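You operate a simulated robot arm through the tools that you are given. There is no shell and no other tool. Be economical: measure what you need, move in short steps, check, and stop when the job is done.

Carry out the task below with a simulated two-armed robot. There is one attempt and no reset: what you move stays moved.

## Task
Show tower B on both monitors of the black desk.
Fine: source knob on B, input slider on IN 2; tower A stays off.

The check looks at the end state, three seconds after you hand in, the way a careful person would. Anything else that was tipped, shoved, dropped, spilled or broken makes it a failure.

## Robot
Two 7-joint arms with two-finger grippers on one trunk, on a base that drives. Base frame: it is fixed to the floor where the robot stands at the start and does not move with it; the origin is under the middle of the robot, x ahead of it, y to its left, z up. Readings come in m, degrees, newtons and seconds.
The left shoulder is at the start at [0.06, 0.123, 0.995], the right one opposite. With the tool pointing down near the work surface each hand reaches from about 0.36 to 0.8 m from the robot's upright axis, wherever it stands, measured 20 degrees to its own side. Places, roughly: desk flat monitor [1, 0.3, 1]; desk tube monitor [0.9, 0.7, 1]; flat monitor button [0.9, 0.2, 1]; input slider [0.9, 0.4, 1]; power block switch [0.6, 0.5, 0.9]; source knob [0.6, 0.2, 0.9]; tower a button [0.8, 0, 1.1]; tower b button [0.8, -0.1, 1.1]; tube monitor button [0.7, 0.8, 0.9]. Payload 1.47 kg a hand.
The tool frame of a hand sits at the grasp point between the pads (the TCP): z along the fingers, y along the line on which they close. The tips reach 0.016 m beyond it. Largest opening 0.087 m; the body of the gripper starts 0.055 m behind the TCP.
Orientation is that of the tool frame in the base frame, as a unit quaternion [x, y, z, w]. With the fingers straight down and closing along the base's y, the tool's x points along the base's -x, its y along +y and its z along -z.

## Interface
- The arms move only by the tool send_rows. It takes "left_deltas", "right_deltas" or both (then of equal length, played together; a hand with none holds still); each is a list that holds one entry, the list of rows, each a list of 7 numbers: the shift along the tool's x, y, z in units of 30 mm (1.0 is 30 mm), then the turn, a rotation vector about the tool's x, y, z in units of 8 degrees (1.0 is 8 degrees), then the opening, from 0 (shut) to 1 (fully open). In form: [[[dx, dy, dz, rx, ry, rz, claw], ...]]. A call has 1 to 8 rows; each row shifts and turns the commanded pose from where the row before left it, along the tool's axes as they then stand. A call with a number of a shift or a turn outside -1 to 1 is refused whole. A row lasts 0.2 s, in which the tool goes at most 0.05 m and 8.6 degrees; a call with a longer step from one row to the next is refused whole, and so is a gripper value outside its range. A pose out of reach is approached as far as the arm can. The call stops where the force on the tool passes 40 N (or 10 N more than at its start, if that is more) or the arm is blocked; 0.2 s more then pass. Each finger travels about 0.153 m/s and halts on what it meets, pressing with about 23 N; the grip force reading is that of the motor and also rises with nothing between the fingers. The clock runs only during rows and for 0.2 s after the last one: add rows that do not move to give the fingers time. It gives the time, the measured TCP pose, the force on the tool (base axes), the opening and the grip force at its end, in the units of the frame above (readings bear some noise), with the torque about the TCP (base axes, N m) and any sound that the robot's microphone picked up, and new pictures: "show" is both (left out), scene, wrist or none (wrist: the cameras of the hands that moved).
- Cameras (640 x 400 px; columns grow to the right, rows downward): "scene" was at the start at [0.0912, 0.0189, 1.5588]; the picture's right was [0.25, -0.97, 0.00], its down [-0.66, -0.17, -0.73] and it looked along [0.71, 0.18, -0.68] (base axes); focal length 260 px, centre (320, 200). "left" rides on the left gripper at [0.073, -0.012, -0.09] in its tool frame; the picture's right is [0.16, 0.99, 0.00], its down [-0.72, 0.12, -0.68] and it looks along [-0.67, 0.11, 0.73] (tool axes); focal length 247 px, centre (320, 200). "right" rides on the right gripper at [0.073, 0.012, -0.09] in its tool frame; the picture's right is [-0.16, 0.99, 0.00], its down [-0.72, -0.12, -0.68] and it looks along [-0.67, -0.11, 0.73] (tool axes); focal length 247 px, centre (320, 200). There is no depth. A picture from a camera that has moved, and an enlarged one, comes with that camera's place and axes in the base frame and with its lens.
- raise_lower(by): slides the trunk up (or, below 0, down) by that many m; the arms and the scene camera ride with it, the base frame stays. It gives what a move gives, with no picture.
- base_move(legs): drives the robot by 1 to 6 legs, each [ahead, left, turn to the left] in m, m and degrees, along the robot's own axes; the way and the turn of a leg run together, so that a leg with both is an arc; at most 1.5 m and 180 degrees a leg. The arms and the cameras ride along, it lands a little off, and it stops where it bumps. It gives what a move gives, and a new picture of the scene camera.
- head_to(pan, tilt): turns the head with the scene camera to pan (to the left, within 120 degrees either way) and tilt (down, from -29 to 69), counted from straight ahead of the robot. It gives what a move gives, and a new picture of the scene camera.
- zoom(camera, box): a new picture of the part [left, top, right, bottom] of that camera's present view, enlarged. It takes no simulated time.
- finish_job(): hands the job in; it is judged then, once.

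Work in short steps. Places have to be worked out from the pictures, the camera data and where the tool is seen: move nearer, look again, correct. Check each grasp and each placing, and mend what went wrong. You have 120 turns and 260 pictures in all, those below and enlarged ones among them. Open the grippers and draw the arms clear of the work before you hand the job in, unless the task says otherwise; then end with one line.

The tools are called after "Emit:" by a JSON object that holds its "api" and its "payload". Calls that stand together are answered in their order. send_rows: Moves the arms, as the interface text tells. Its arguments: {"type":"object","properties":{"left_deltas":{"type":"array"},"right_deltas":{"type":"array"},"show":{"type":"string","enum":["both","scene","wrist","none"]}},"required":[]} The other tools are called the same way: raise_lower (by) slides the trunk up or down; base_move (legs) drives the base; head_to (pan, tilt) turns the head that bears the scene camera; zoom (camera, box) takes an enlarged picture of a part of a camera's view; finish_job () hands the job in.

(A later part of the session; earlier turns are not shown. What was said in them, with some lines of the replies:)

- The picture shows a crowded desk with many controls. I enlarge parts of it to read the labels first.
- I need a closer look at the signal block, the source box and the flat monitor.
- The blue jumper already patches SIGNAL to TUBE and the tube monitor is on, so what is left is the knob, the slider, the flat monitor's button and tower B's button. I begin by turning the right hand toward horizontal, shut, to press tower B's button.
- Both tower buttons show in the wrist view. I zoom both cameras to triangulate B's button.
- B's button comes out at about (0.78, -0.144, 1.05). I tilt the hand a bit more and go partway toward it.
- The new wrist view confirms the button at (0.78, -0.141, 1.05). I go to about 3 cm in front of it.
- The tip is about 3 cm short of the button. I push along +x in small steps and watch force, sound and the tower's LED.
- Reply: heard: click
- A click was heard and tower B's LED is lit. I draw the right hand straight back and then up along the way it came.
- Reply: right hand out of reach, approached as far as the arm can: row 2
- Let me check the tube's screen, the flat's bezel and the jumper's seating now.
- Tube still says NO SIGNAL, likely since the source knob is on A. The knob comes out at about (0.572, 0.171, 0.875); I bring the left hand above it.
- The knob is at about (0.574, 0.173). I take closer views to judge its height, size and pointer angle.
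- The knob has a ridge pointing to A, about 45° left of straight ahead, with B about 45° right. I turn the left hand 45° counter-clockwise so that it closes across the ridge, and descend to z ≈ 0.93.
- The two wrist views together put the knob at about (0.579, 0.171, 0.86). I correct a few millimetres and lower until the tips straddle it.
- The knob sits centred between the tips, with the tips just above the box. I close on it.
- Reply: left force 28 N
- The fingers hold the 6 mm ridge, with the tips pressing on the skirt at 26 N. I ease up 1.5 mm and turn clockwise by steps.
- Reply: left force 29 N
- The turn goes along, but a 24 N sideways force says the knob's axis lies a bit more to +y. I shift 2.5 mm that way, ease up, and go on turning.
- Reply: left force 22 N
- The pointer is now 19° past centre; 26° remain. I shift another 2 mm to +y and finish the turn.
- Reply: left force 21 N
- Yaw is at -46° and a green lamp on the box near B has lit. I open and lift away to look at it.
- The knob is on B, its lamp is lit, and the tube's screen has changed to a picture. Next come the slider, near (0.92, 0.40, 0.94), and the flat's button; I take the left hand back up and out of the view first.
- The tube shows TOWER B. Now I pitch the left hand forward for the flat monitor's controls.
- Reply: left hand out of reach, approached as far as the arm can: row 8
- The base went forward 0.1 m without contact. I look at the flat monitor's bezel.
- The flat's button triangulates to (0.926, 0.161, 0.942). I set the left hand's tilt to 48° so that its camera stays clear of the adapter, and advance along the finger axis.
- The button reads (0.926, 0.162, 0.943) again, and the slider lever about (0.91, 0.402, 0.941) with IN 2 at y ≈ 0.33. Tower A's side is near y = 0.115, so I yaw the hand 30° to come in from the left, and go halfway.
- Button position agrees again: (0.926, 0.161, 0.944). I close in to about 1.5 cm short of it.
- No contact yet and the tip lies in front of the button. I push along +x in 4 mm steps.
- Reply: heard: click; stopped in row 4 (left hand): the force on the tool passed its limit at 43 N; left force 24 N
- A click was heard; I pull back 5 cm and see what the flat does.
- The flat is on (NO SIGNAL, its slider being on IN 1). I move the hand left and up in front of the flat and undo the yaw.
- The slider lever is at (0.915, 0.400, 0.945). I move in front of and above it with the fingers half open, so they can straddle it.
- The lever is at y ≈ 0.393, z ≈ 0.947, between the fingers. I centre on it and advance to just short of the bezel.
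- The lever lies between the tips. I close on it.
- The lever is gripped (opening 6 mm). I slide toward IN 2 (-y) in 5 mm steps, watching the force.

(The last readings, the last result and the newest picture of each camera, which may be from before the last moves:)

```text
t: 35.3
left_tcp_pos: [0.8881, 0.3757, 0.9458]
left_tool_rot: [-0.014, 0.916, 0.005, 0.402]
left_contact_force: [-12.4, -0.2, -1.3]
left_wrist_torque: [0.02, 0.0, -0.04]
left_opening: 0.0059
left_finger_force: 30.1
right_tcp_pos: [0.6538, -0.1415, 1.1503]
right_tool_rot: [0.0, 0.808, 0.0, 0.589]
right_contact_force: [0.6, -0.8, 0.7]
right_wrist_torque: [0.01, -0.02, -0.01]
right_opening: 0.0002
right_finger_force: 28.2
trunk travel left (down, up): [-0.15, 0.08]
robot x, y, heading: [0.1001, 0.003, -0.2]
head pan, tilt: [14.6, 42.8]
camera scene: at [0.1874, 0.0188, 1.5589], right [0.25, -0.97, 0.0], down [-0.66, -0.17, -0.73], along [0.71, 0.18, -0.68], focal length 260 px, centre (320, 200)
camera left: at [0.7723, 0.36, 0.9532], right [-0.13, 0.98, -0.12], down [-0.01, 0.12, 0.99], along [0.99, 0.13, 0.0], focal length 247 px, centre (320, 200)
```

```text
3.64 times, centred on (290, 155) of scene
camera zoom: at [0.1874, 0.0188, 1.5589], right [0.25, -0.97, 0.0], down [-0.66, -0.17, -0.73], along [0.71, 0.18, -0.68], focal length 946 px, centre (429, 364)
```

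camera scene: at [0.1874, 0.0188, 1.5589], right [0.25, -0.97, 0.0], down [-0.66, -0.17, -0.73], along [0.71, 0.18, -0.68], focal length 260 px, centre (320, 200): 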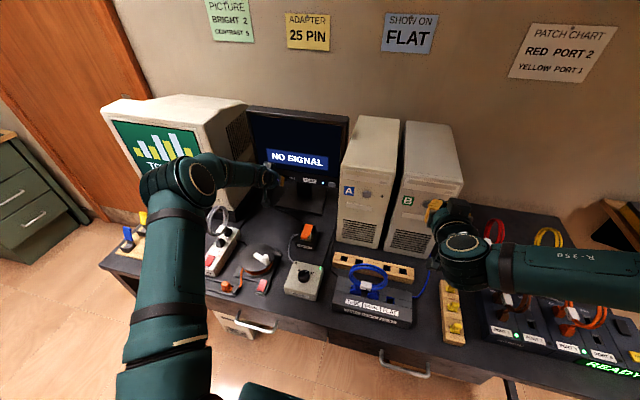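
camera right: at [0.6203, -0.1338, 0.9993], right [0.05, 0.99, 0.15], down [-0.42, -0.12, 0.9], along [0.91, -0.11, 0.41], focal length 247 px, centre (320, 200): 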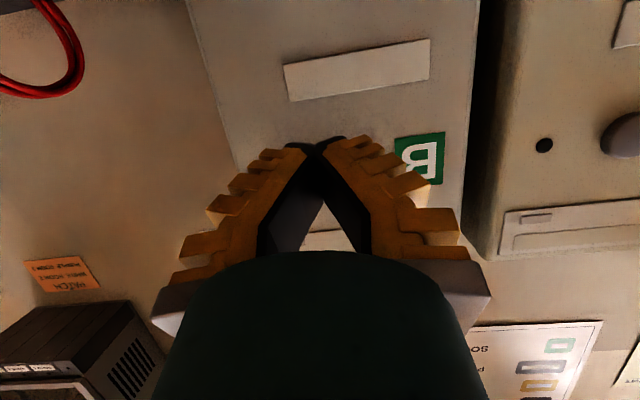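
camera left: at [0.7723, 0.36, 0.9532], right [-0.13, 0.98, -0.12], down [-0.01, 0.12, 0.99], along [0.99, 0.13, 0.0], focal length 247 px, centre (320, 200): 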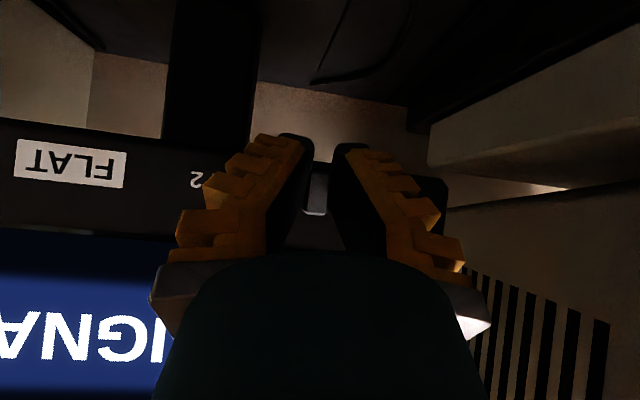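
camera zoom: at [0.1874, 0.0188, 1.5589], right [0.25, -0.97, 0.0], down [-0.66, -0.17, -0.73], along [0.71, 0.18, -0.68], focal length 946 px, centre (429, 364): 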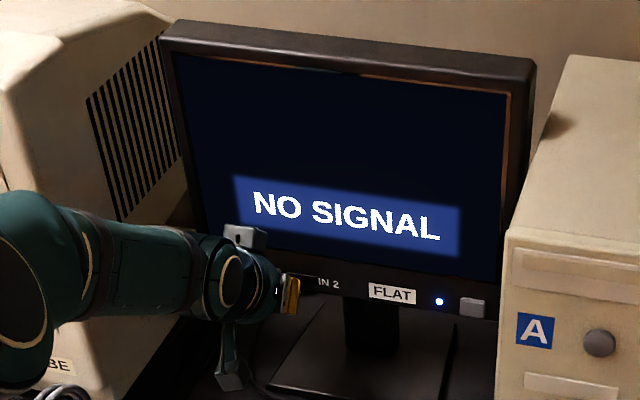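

The lever follows the hand easily and the monitor stays put. I go on 2 cm in smaller steps.

Emit:
{"api": "send_rows", "payload": {"left_deltas": [[[0, -0.15, 0, 0, 0, 0, 0], [0, -0.15, 0, 0, 0, 0, 0], [0, -0.12, 0, 0, 0, 0, 0], [0, -0.12, 0, 0, 0, 0, 0], [0, -0.1, 0, 0, 0, 0, 0]]]}}

Emit:
{"api": "zoom", "payload": {"camera": "scene", "box": [230, 100, 350, 210]}}

```text
t: 36.5
left_tcp_pos: [0.8877, 0.3549, 0.9455]
left_tool_rot: [-0.012, 0.916, 0.005, 0.402]
left_contact_force: [-14.5, -0.5, -3.3]
left_wrist_torque: [0.01, 0.21, -0.04]
left_opening: 0.0061
left_finger_force: 29.8
right_tcp_pos: [0.6534, -0.1409, 1.1502]
right_tool_rot: [-0.001, 0.809, 0.0, 0.588]
right_contact_force: [0.0, -0.3, -0.3]
right_wrist_torque: [0.01, 0.03, 0.01]
right_opening: 0.0
right_finger_force: 28.5
trunk travel left (down, up): [-0.15, 0.08]
robot x, y, heading: [0.0972, 0.0028, -0.1]
head pan, tilt: [14.6, 42.8]
camera scene: at [0.1875, 0.0189, 1.5589], right [0.25, -0.97, 0.0], down [-0.66, -0.17, -0.73], along [0.71, 0.18, -0.68], focal length 260 px, centre (320, 200)
camera left: at [0.7724, 0.3398, 0.9531], right [-0.13, 0.98, -0.12], down [-0.01, 0.12, 0.99], along [0.99, 0.13, 0.0], focal length 247 px, centre (320, 200)
```

scene: 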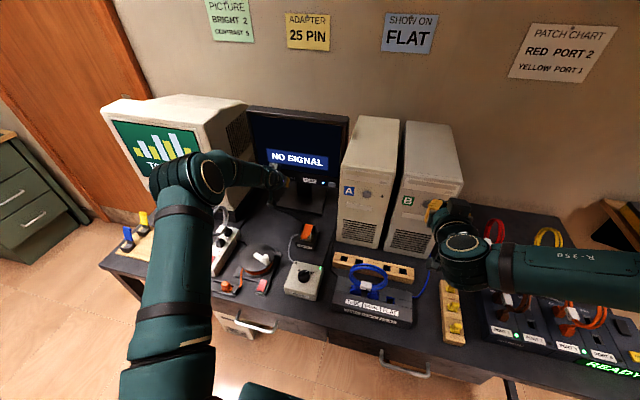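
left: 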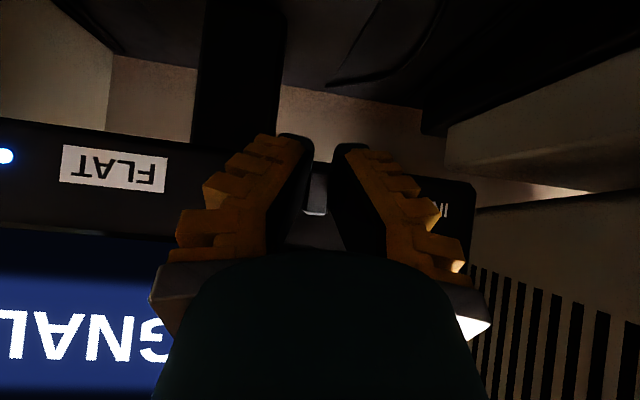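

```text
3.64 times, centred on (290, 155) of scene
camera zoom: at [0.1875, 0.0189, 1.5589], right [0.25, -0.97, 0.0], down [-0.66, -0.17, -0.73], along [0.71, 0.18, -0.68], focal length 946 px, centre (429, 364)
```

zoom: 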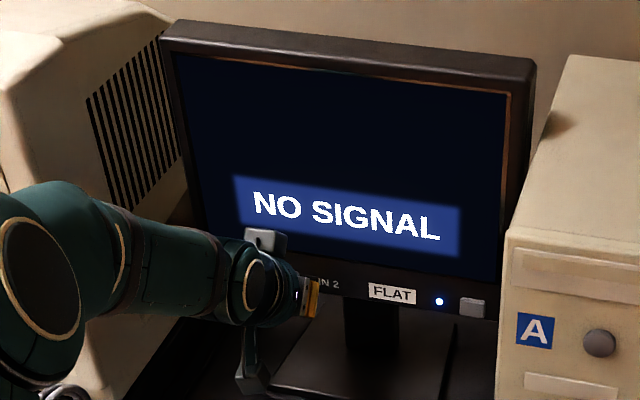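

No end stop felt yet. I go on in 2.5 mm steps until the side force rises or the screen changes.

Emit:
{"api": "send_rows", "payload": {"left_deltas": [[[0, -0.085, 0, 0, 0, 0, 0], [0, -0.085, 0, 0, 0, 0, 0], [0, -0.085, 0, 0, 0, 0, 0]]], "show": "wrist"}}

Emit:
{"api": "zoom", "payload": {"camera": "scene", "box": [230, 100, 350, 210]}}

```text
t: 37.3
left_tcp_pos: [0.8872, 0.354, 0.9456]
left_tool_rot: [-0.015, 0.915, 0.006, 0.403]
left_contact_force: [-11.4, 17.5, -3.9]
left_wrist_torque: [-0.02, -0.11, 0.21]
left_opening: 0.0059
left_finger_force: 29.9
right_tcp_pos: [0.6533, -0.1377, 1.1508]
right_tool_rot: [-0.001, 0.809, 0.0, 0.588]
right_contact_force: [0.0, 0.3, 0.4]
right_wrist_torque: [0.01, -0.01, 0.0]
right_opening: 0.0
right_finger_force: 28.0
trunk travel left (down, up): [-0.15, 0.08]
robot x, y, heading: [0.0978, 0.0026, 0.0]
head pan, tilt: [14.6, 42.8]
camera left: at [0.7723, 0.3383, 0.9532], right [-0.14, 0.98, -0.12], down [-0.02, 0.12, 0.99], along [0.99, 0.14, 0.0], focal length 247 px, centre (320, 200)
```

left: 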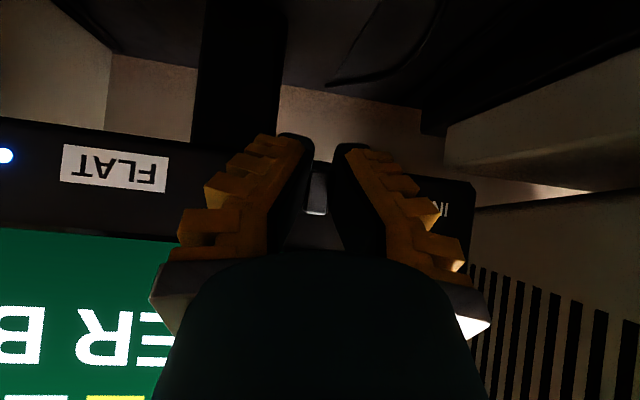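

```text
3.64 times, centred on (290, 155) of scene
camera zoom: at [0.1878, 0.0217, 1.5588], right [0.25, -0.97, 0.0], down [-0.66, -0.17, -0.73], along [0.71, 0.18, -0.68], focal length 946 px, centre (429, 364)
```

zoom: 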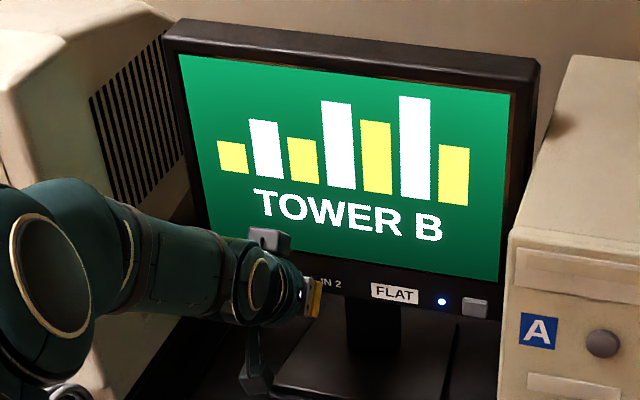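

The end stop is reached and the flat shows TOWER B. I open and draw straight back along the finger axis.

Emit:
{"api": "send_rows", "payload": {"left_deltas": [[[0, 0, 0, 0, 0, 0, 0.5], [0, 0, 0, 0, 0, 0, 0.5], [0, 0, -0.5, 0, 0, 0, 0.5], [0, 0, -1, 0, 0, 0, 0.5], [0, -0.4, -1, 0, 0, 0, 0.5], [0, -0.4, -1, 0, 0, 0, 0.5], [0, -0.4, -1, 0, 0, 0, 0.5], [0, -0.4, -1, 0, 0, 0, 0.5]]]}}

Emit:
{"api": "zoom", "payload": {"camera": "left", "box": [160, 40, 560, 290]}}

```text
t: 39.1
left_tcp_pos: [0.7689, 0.2944, 1.0608]
left_tool_rot: [-0.013, 0.915, 0.006, 0.403]
left_contact_force: [0.3, 0.7, 0.1]
left_wrist_torque: [-0.02, -0.02, 0.02]
left_opening: 0.0489
left_finger_force: 3.8
right_tcp_pos: [0.6527, -0.141, 1.151]
right_tool_rot: [0.0, 0.809, 0.0, 0.588]
right_contact_force: [0.4, -0.6, 0.1]
right_wrist_torque: [-0.02, 0.01, -0.02]
right_opening: 0.0
right_finger_force: 28.1
trunk travel left (down, up): [-0.15, 0.08]
robot x, y, heading: [0.0959, 0.0014, 0.1]
head pan, tilt: [14.6, 42.8]
camera scene: at [0.1878, 0.0185, 1.5589], right [0.25, -0.97, 0.0], down [-0.66, -0.17, -0.73], along [0.71, 0.18, -0.68], focal length 260 px, centre (320, 200)
camera left: at [0.654, 0.28, 1.0674], right [-0.13, 0.98, -0.12], down [-0.02, 0.12, 0.99], along [0.99, 0.13, 0.0], focal length 247 px, centre (320, 200)
```

scene: 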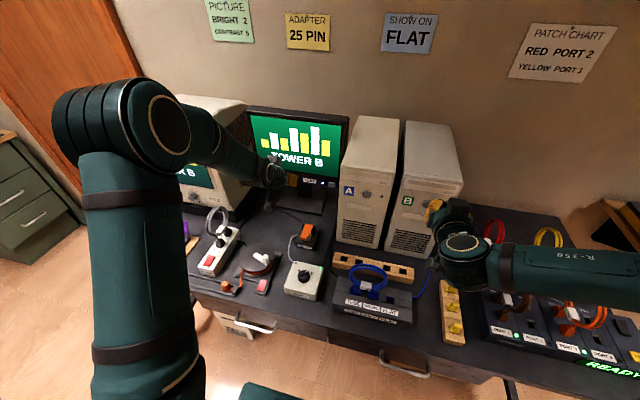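
left: 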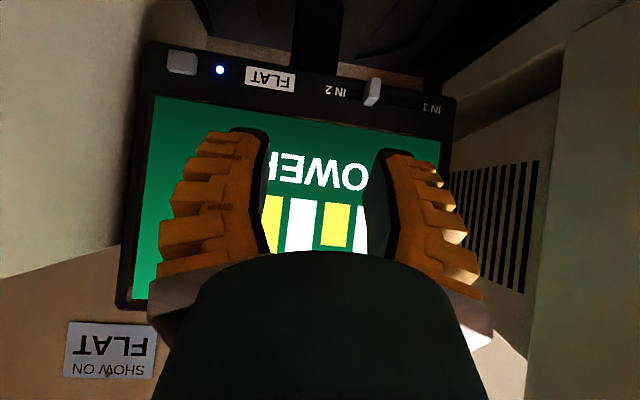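

```text
1.60 times, centred on (360, 165) of left
camera zoom: at [0.654, 0.28, 1.0674], right [-0.13, 0.98, -0.12], down [-0.02, 0.12, 0.99], along [0.99, 0.13, 0.0], focal length 395 px, centre (256, 256)
```

zoom: 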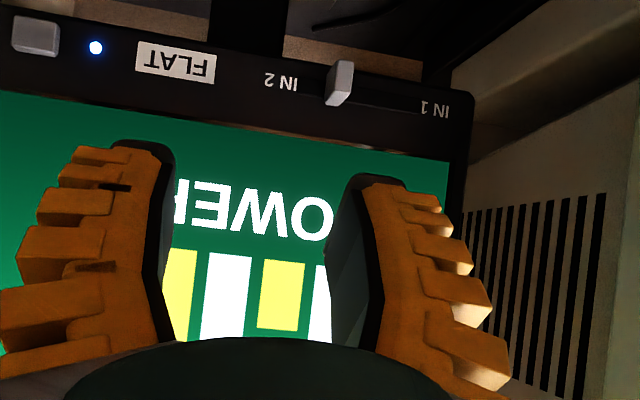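

The slider sits at IN 2 and the picture holds. I raise the left hand further, open both grippers and drive back for a final look.

Emit:
{"api": "send_rows", "payload": {"left_deltas": [[[0, 0, -1, 0, 0, 0, 1], [0, 0, -1, 0, 0, 0, 1], [0, 0, -1, 0, 0, 0, 1], [0, 0, -1, 0, 0, 0, 1], [0, 0, -1, 0, 0, 0, 1]]], "right_deltas": [[[0, 0, -0.5, 0, 0, 0, 0], [0, 0, -0.5, 0, 0, 0, 0.3], [0, 0, -0.5, 0, 0, 0, 0.6], [0, 0, 0, 0, 0, 0, 1], [0, 0, 0, 0, 0, 0, 1]]], "show": "none"}}

Emit:
{"api": "base_move", "payload": {"legs": [[-0.35, 0, 0]]}}

Emit:
{"api": "zoom", "payload": {"camera": "scene", "box": [120, 60, 500, 300]}}

```text
t: 40.3
left_tcp_pos: [0.6553, 0.295, 1.1628]
left_tool_rot: [-0.012, 0.916, 0.004, 0.402]
left_contact_force: [-0.6, 0.8, -1.0]
left_wrist_torque: [-0.01, 0.02, -0.01]
left_opening: 0.087
left_finger_force: 0.0
right_tcp_pos: [0.609, -0.1423, 1.1654]
right_tool_rot: [0.0, 0.808, 0.0, 0.589]
right_contact_force: [0.3, -1.0, 0.5]
right_wrist_torque: [0.0, -0.02, 0.05]
right_opening: 0.0867
right_finger_force: 0.0
trunk travel left (down, up): [-0.15, 0.08]
robot x, y, heading: [0.1012, -0.001, 0.3]
head pan, tilt: [14.6, 42.8]
```

```text
t: 42.5
left_tcp_pos: [0.3098, 0.2933, 1.1634]
left_tool_rot: [-0.013, 0.916, 0.005, 0.402]
left_contact_force: [0.2, -0.1, 0.2]
left_wrist_torque: [0.01, -0.02, 0.02]
left_opening: 0.0868
left_finger_force: 0.0
right_tcp_pos: [0.2629, -0.142, 1.1653]
right_tool_rot: [0.0, 0.809, 0.0, 0.588]
right_contact_force: [0.0, -1.0, -0.3]
right_wrist_torque: [-0.01, 0.02, -0.01]
right_opening: 0.0873
right_finger_force: 0.1
trunk travel left (down, up): [-0.15, 0.08]
robot x, y, heading: [-0.2539, -0.0022, 0.2]
head pan, tilt: [14.6, 42.8]
camera scene: at [-0.1598, 0.0188, 1.5589], right [0.25, -0.97, 0.0], down [-0.66, -0.17, -0.73], along [0.71, 0.18, -0.68], focal length 260 px, centre (320, 200)
```

scene: 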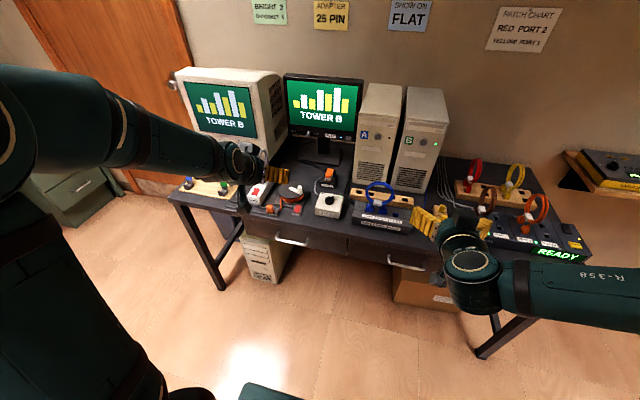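

```text
1.67 times, centred on (310, 180) of scene
camera zoom: at [-0.1598, 0.0188, 1.5589], right [0.25, -0.97, 0.0], down [-0.66, -0.17, -0.73], along [0.71, 0.18, -0.68], focal length 434 px, centre (337, 233)
```

zoom: 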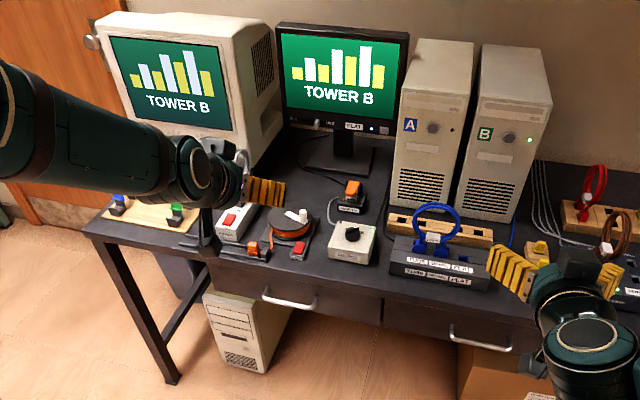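

Both monitors show TOWER B, tower A's LED is dark, nothing else on the desk has moved, and the arms are clear with both grippers open. I hand the job in.

Emit:
{"api": "finish_job", "payload": {}}

```text
The job is handed in.
```

Both monitors of the black desk show TOWER B: the source knob is on B, the input slider is on IN 2, and tower A stayed off.
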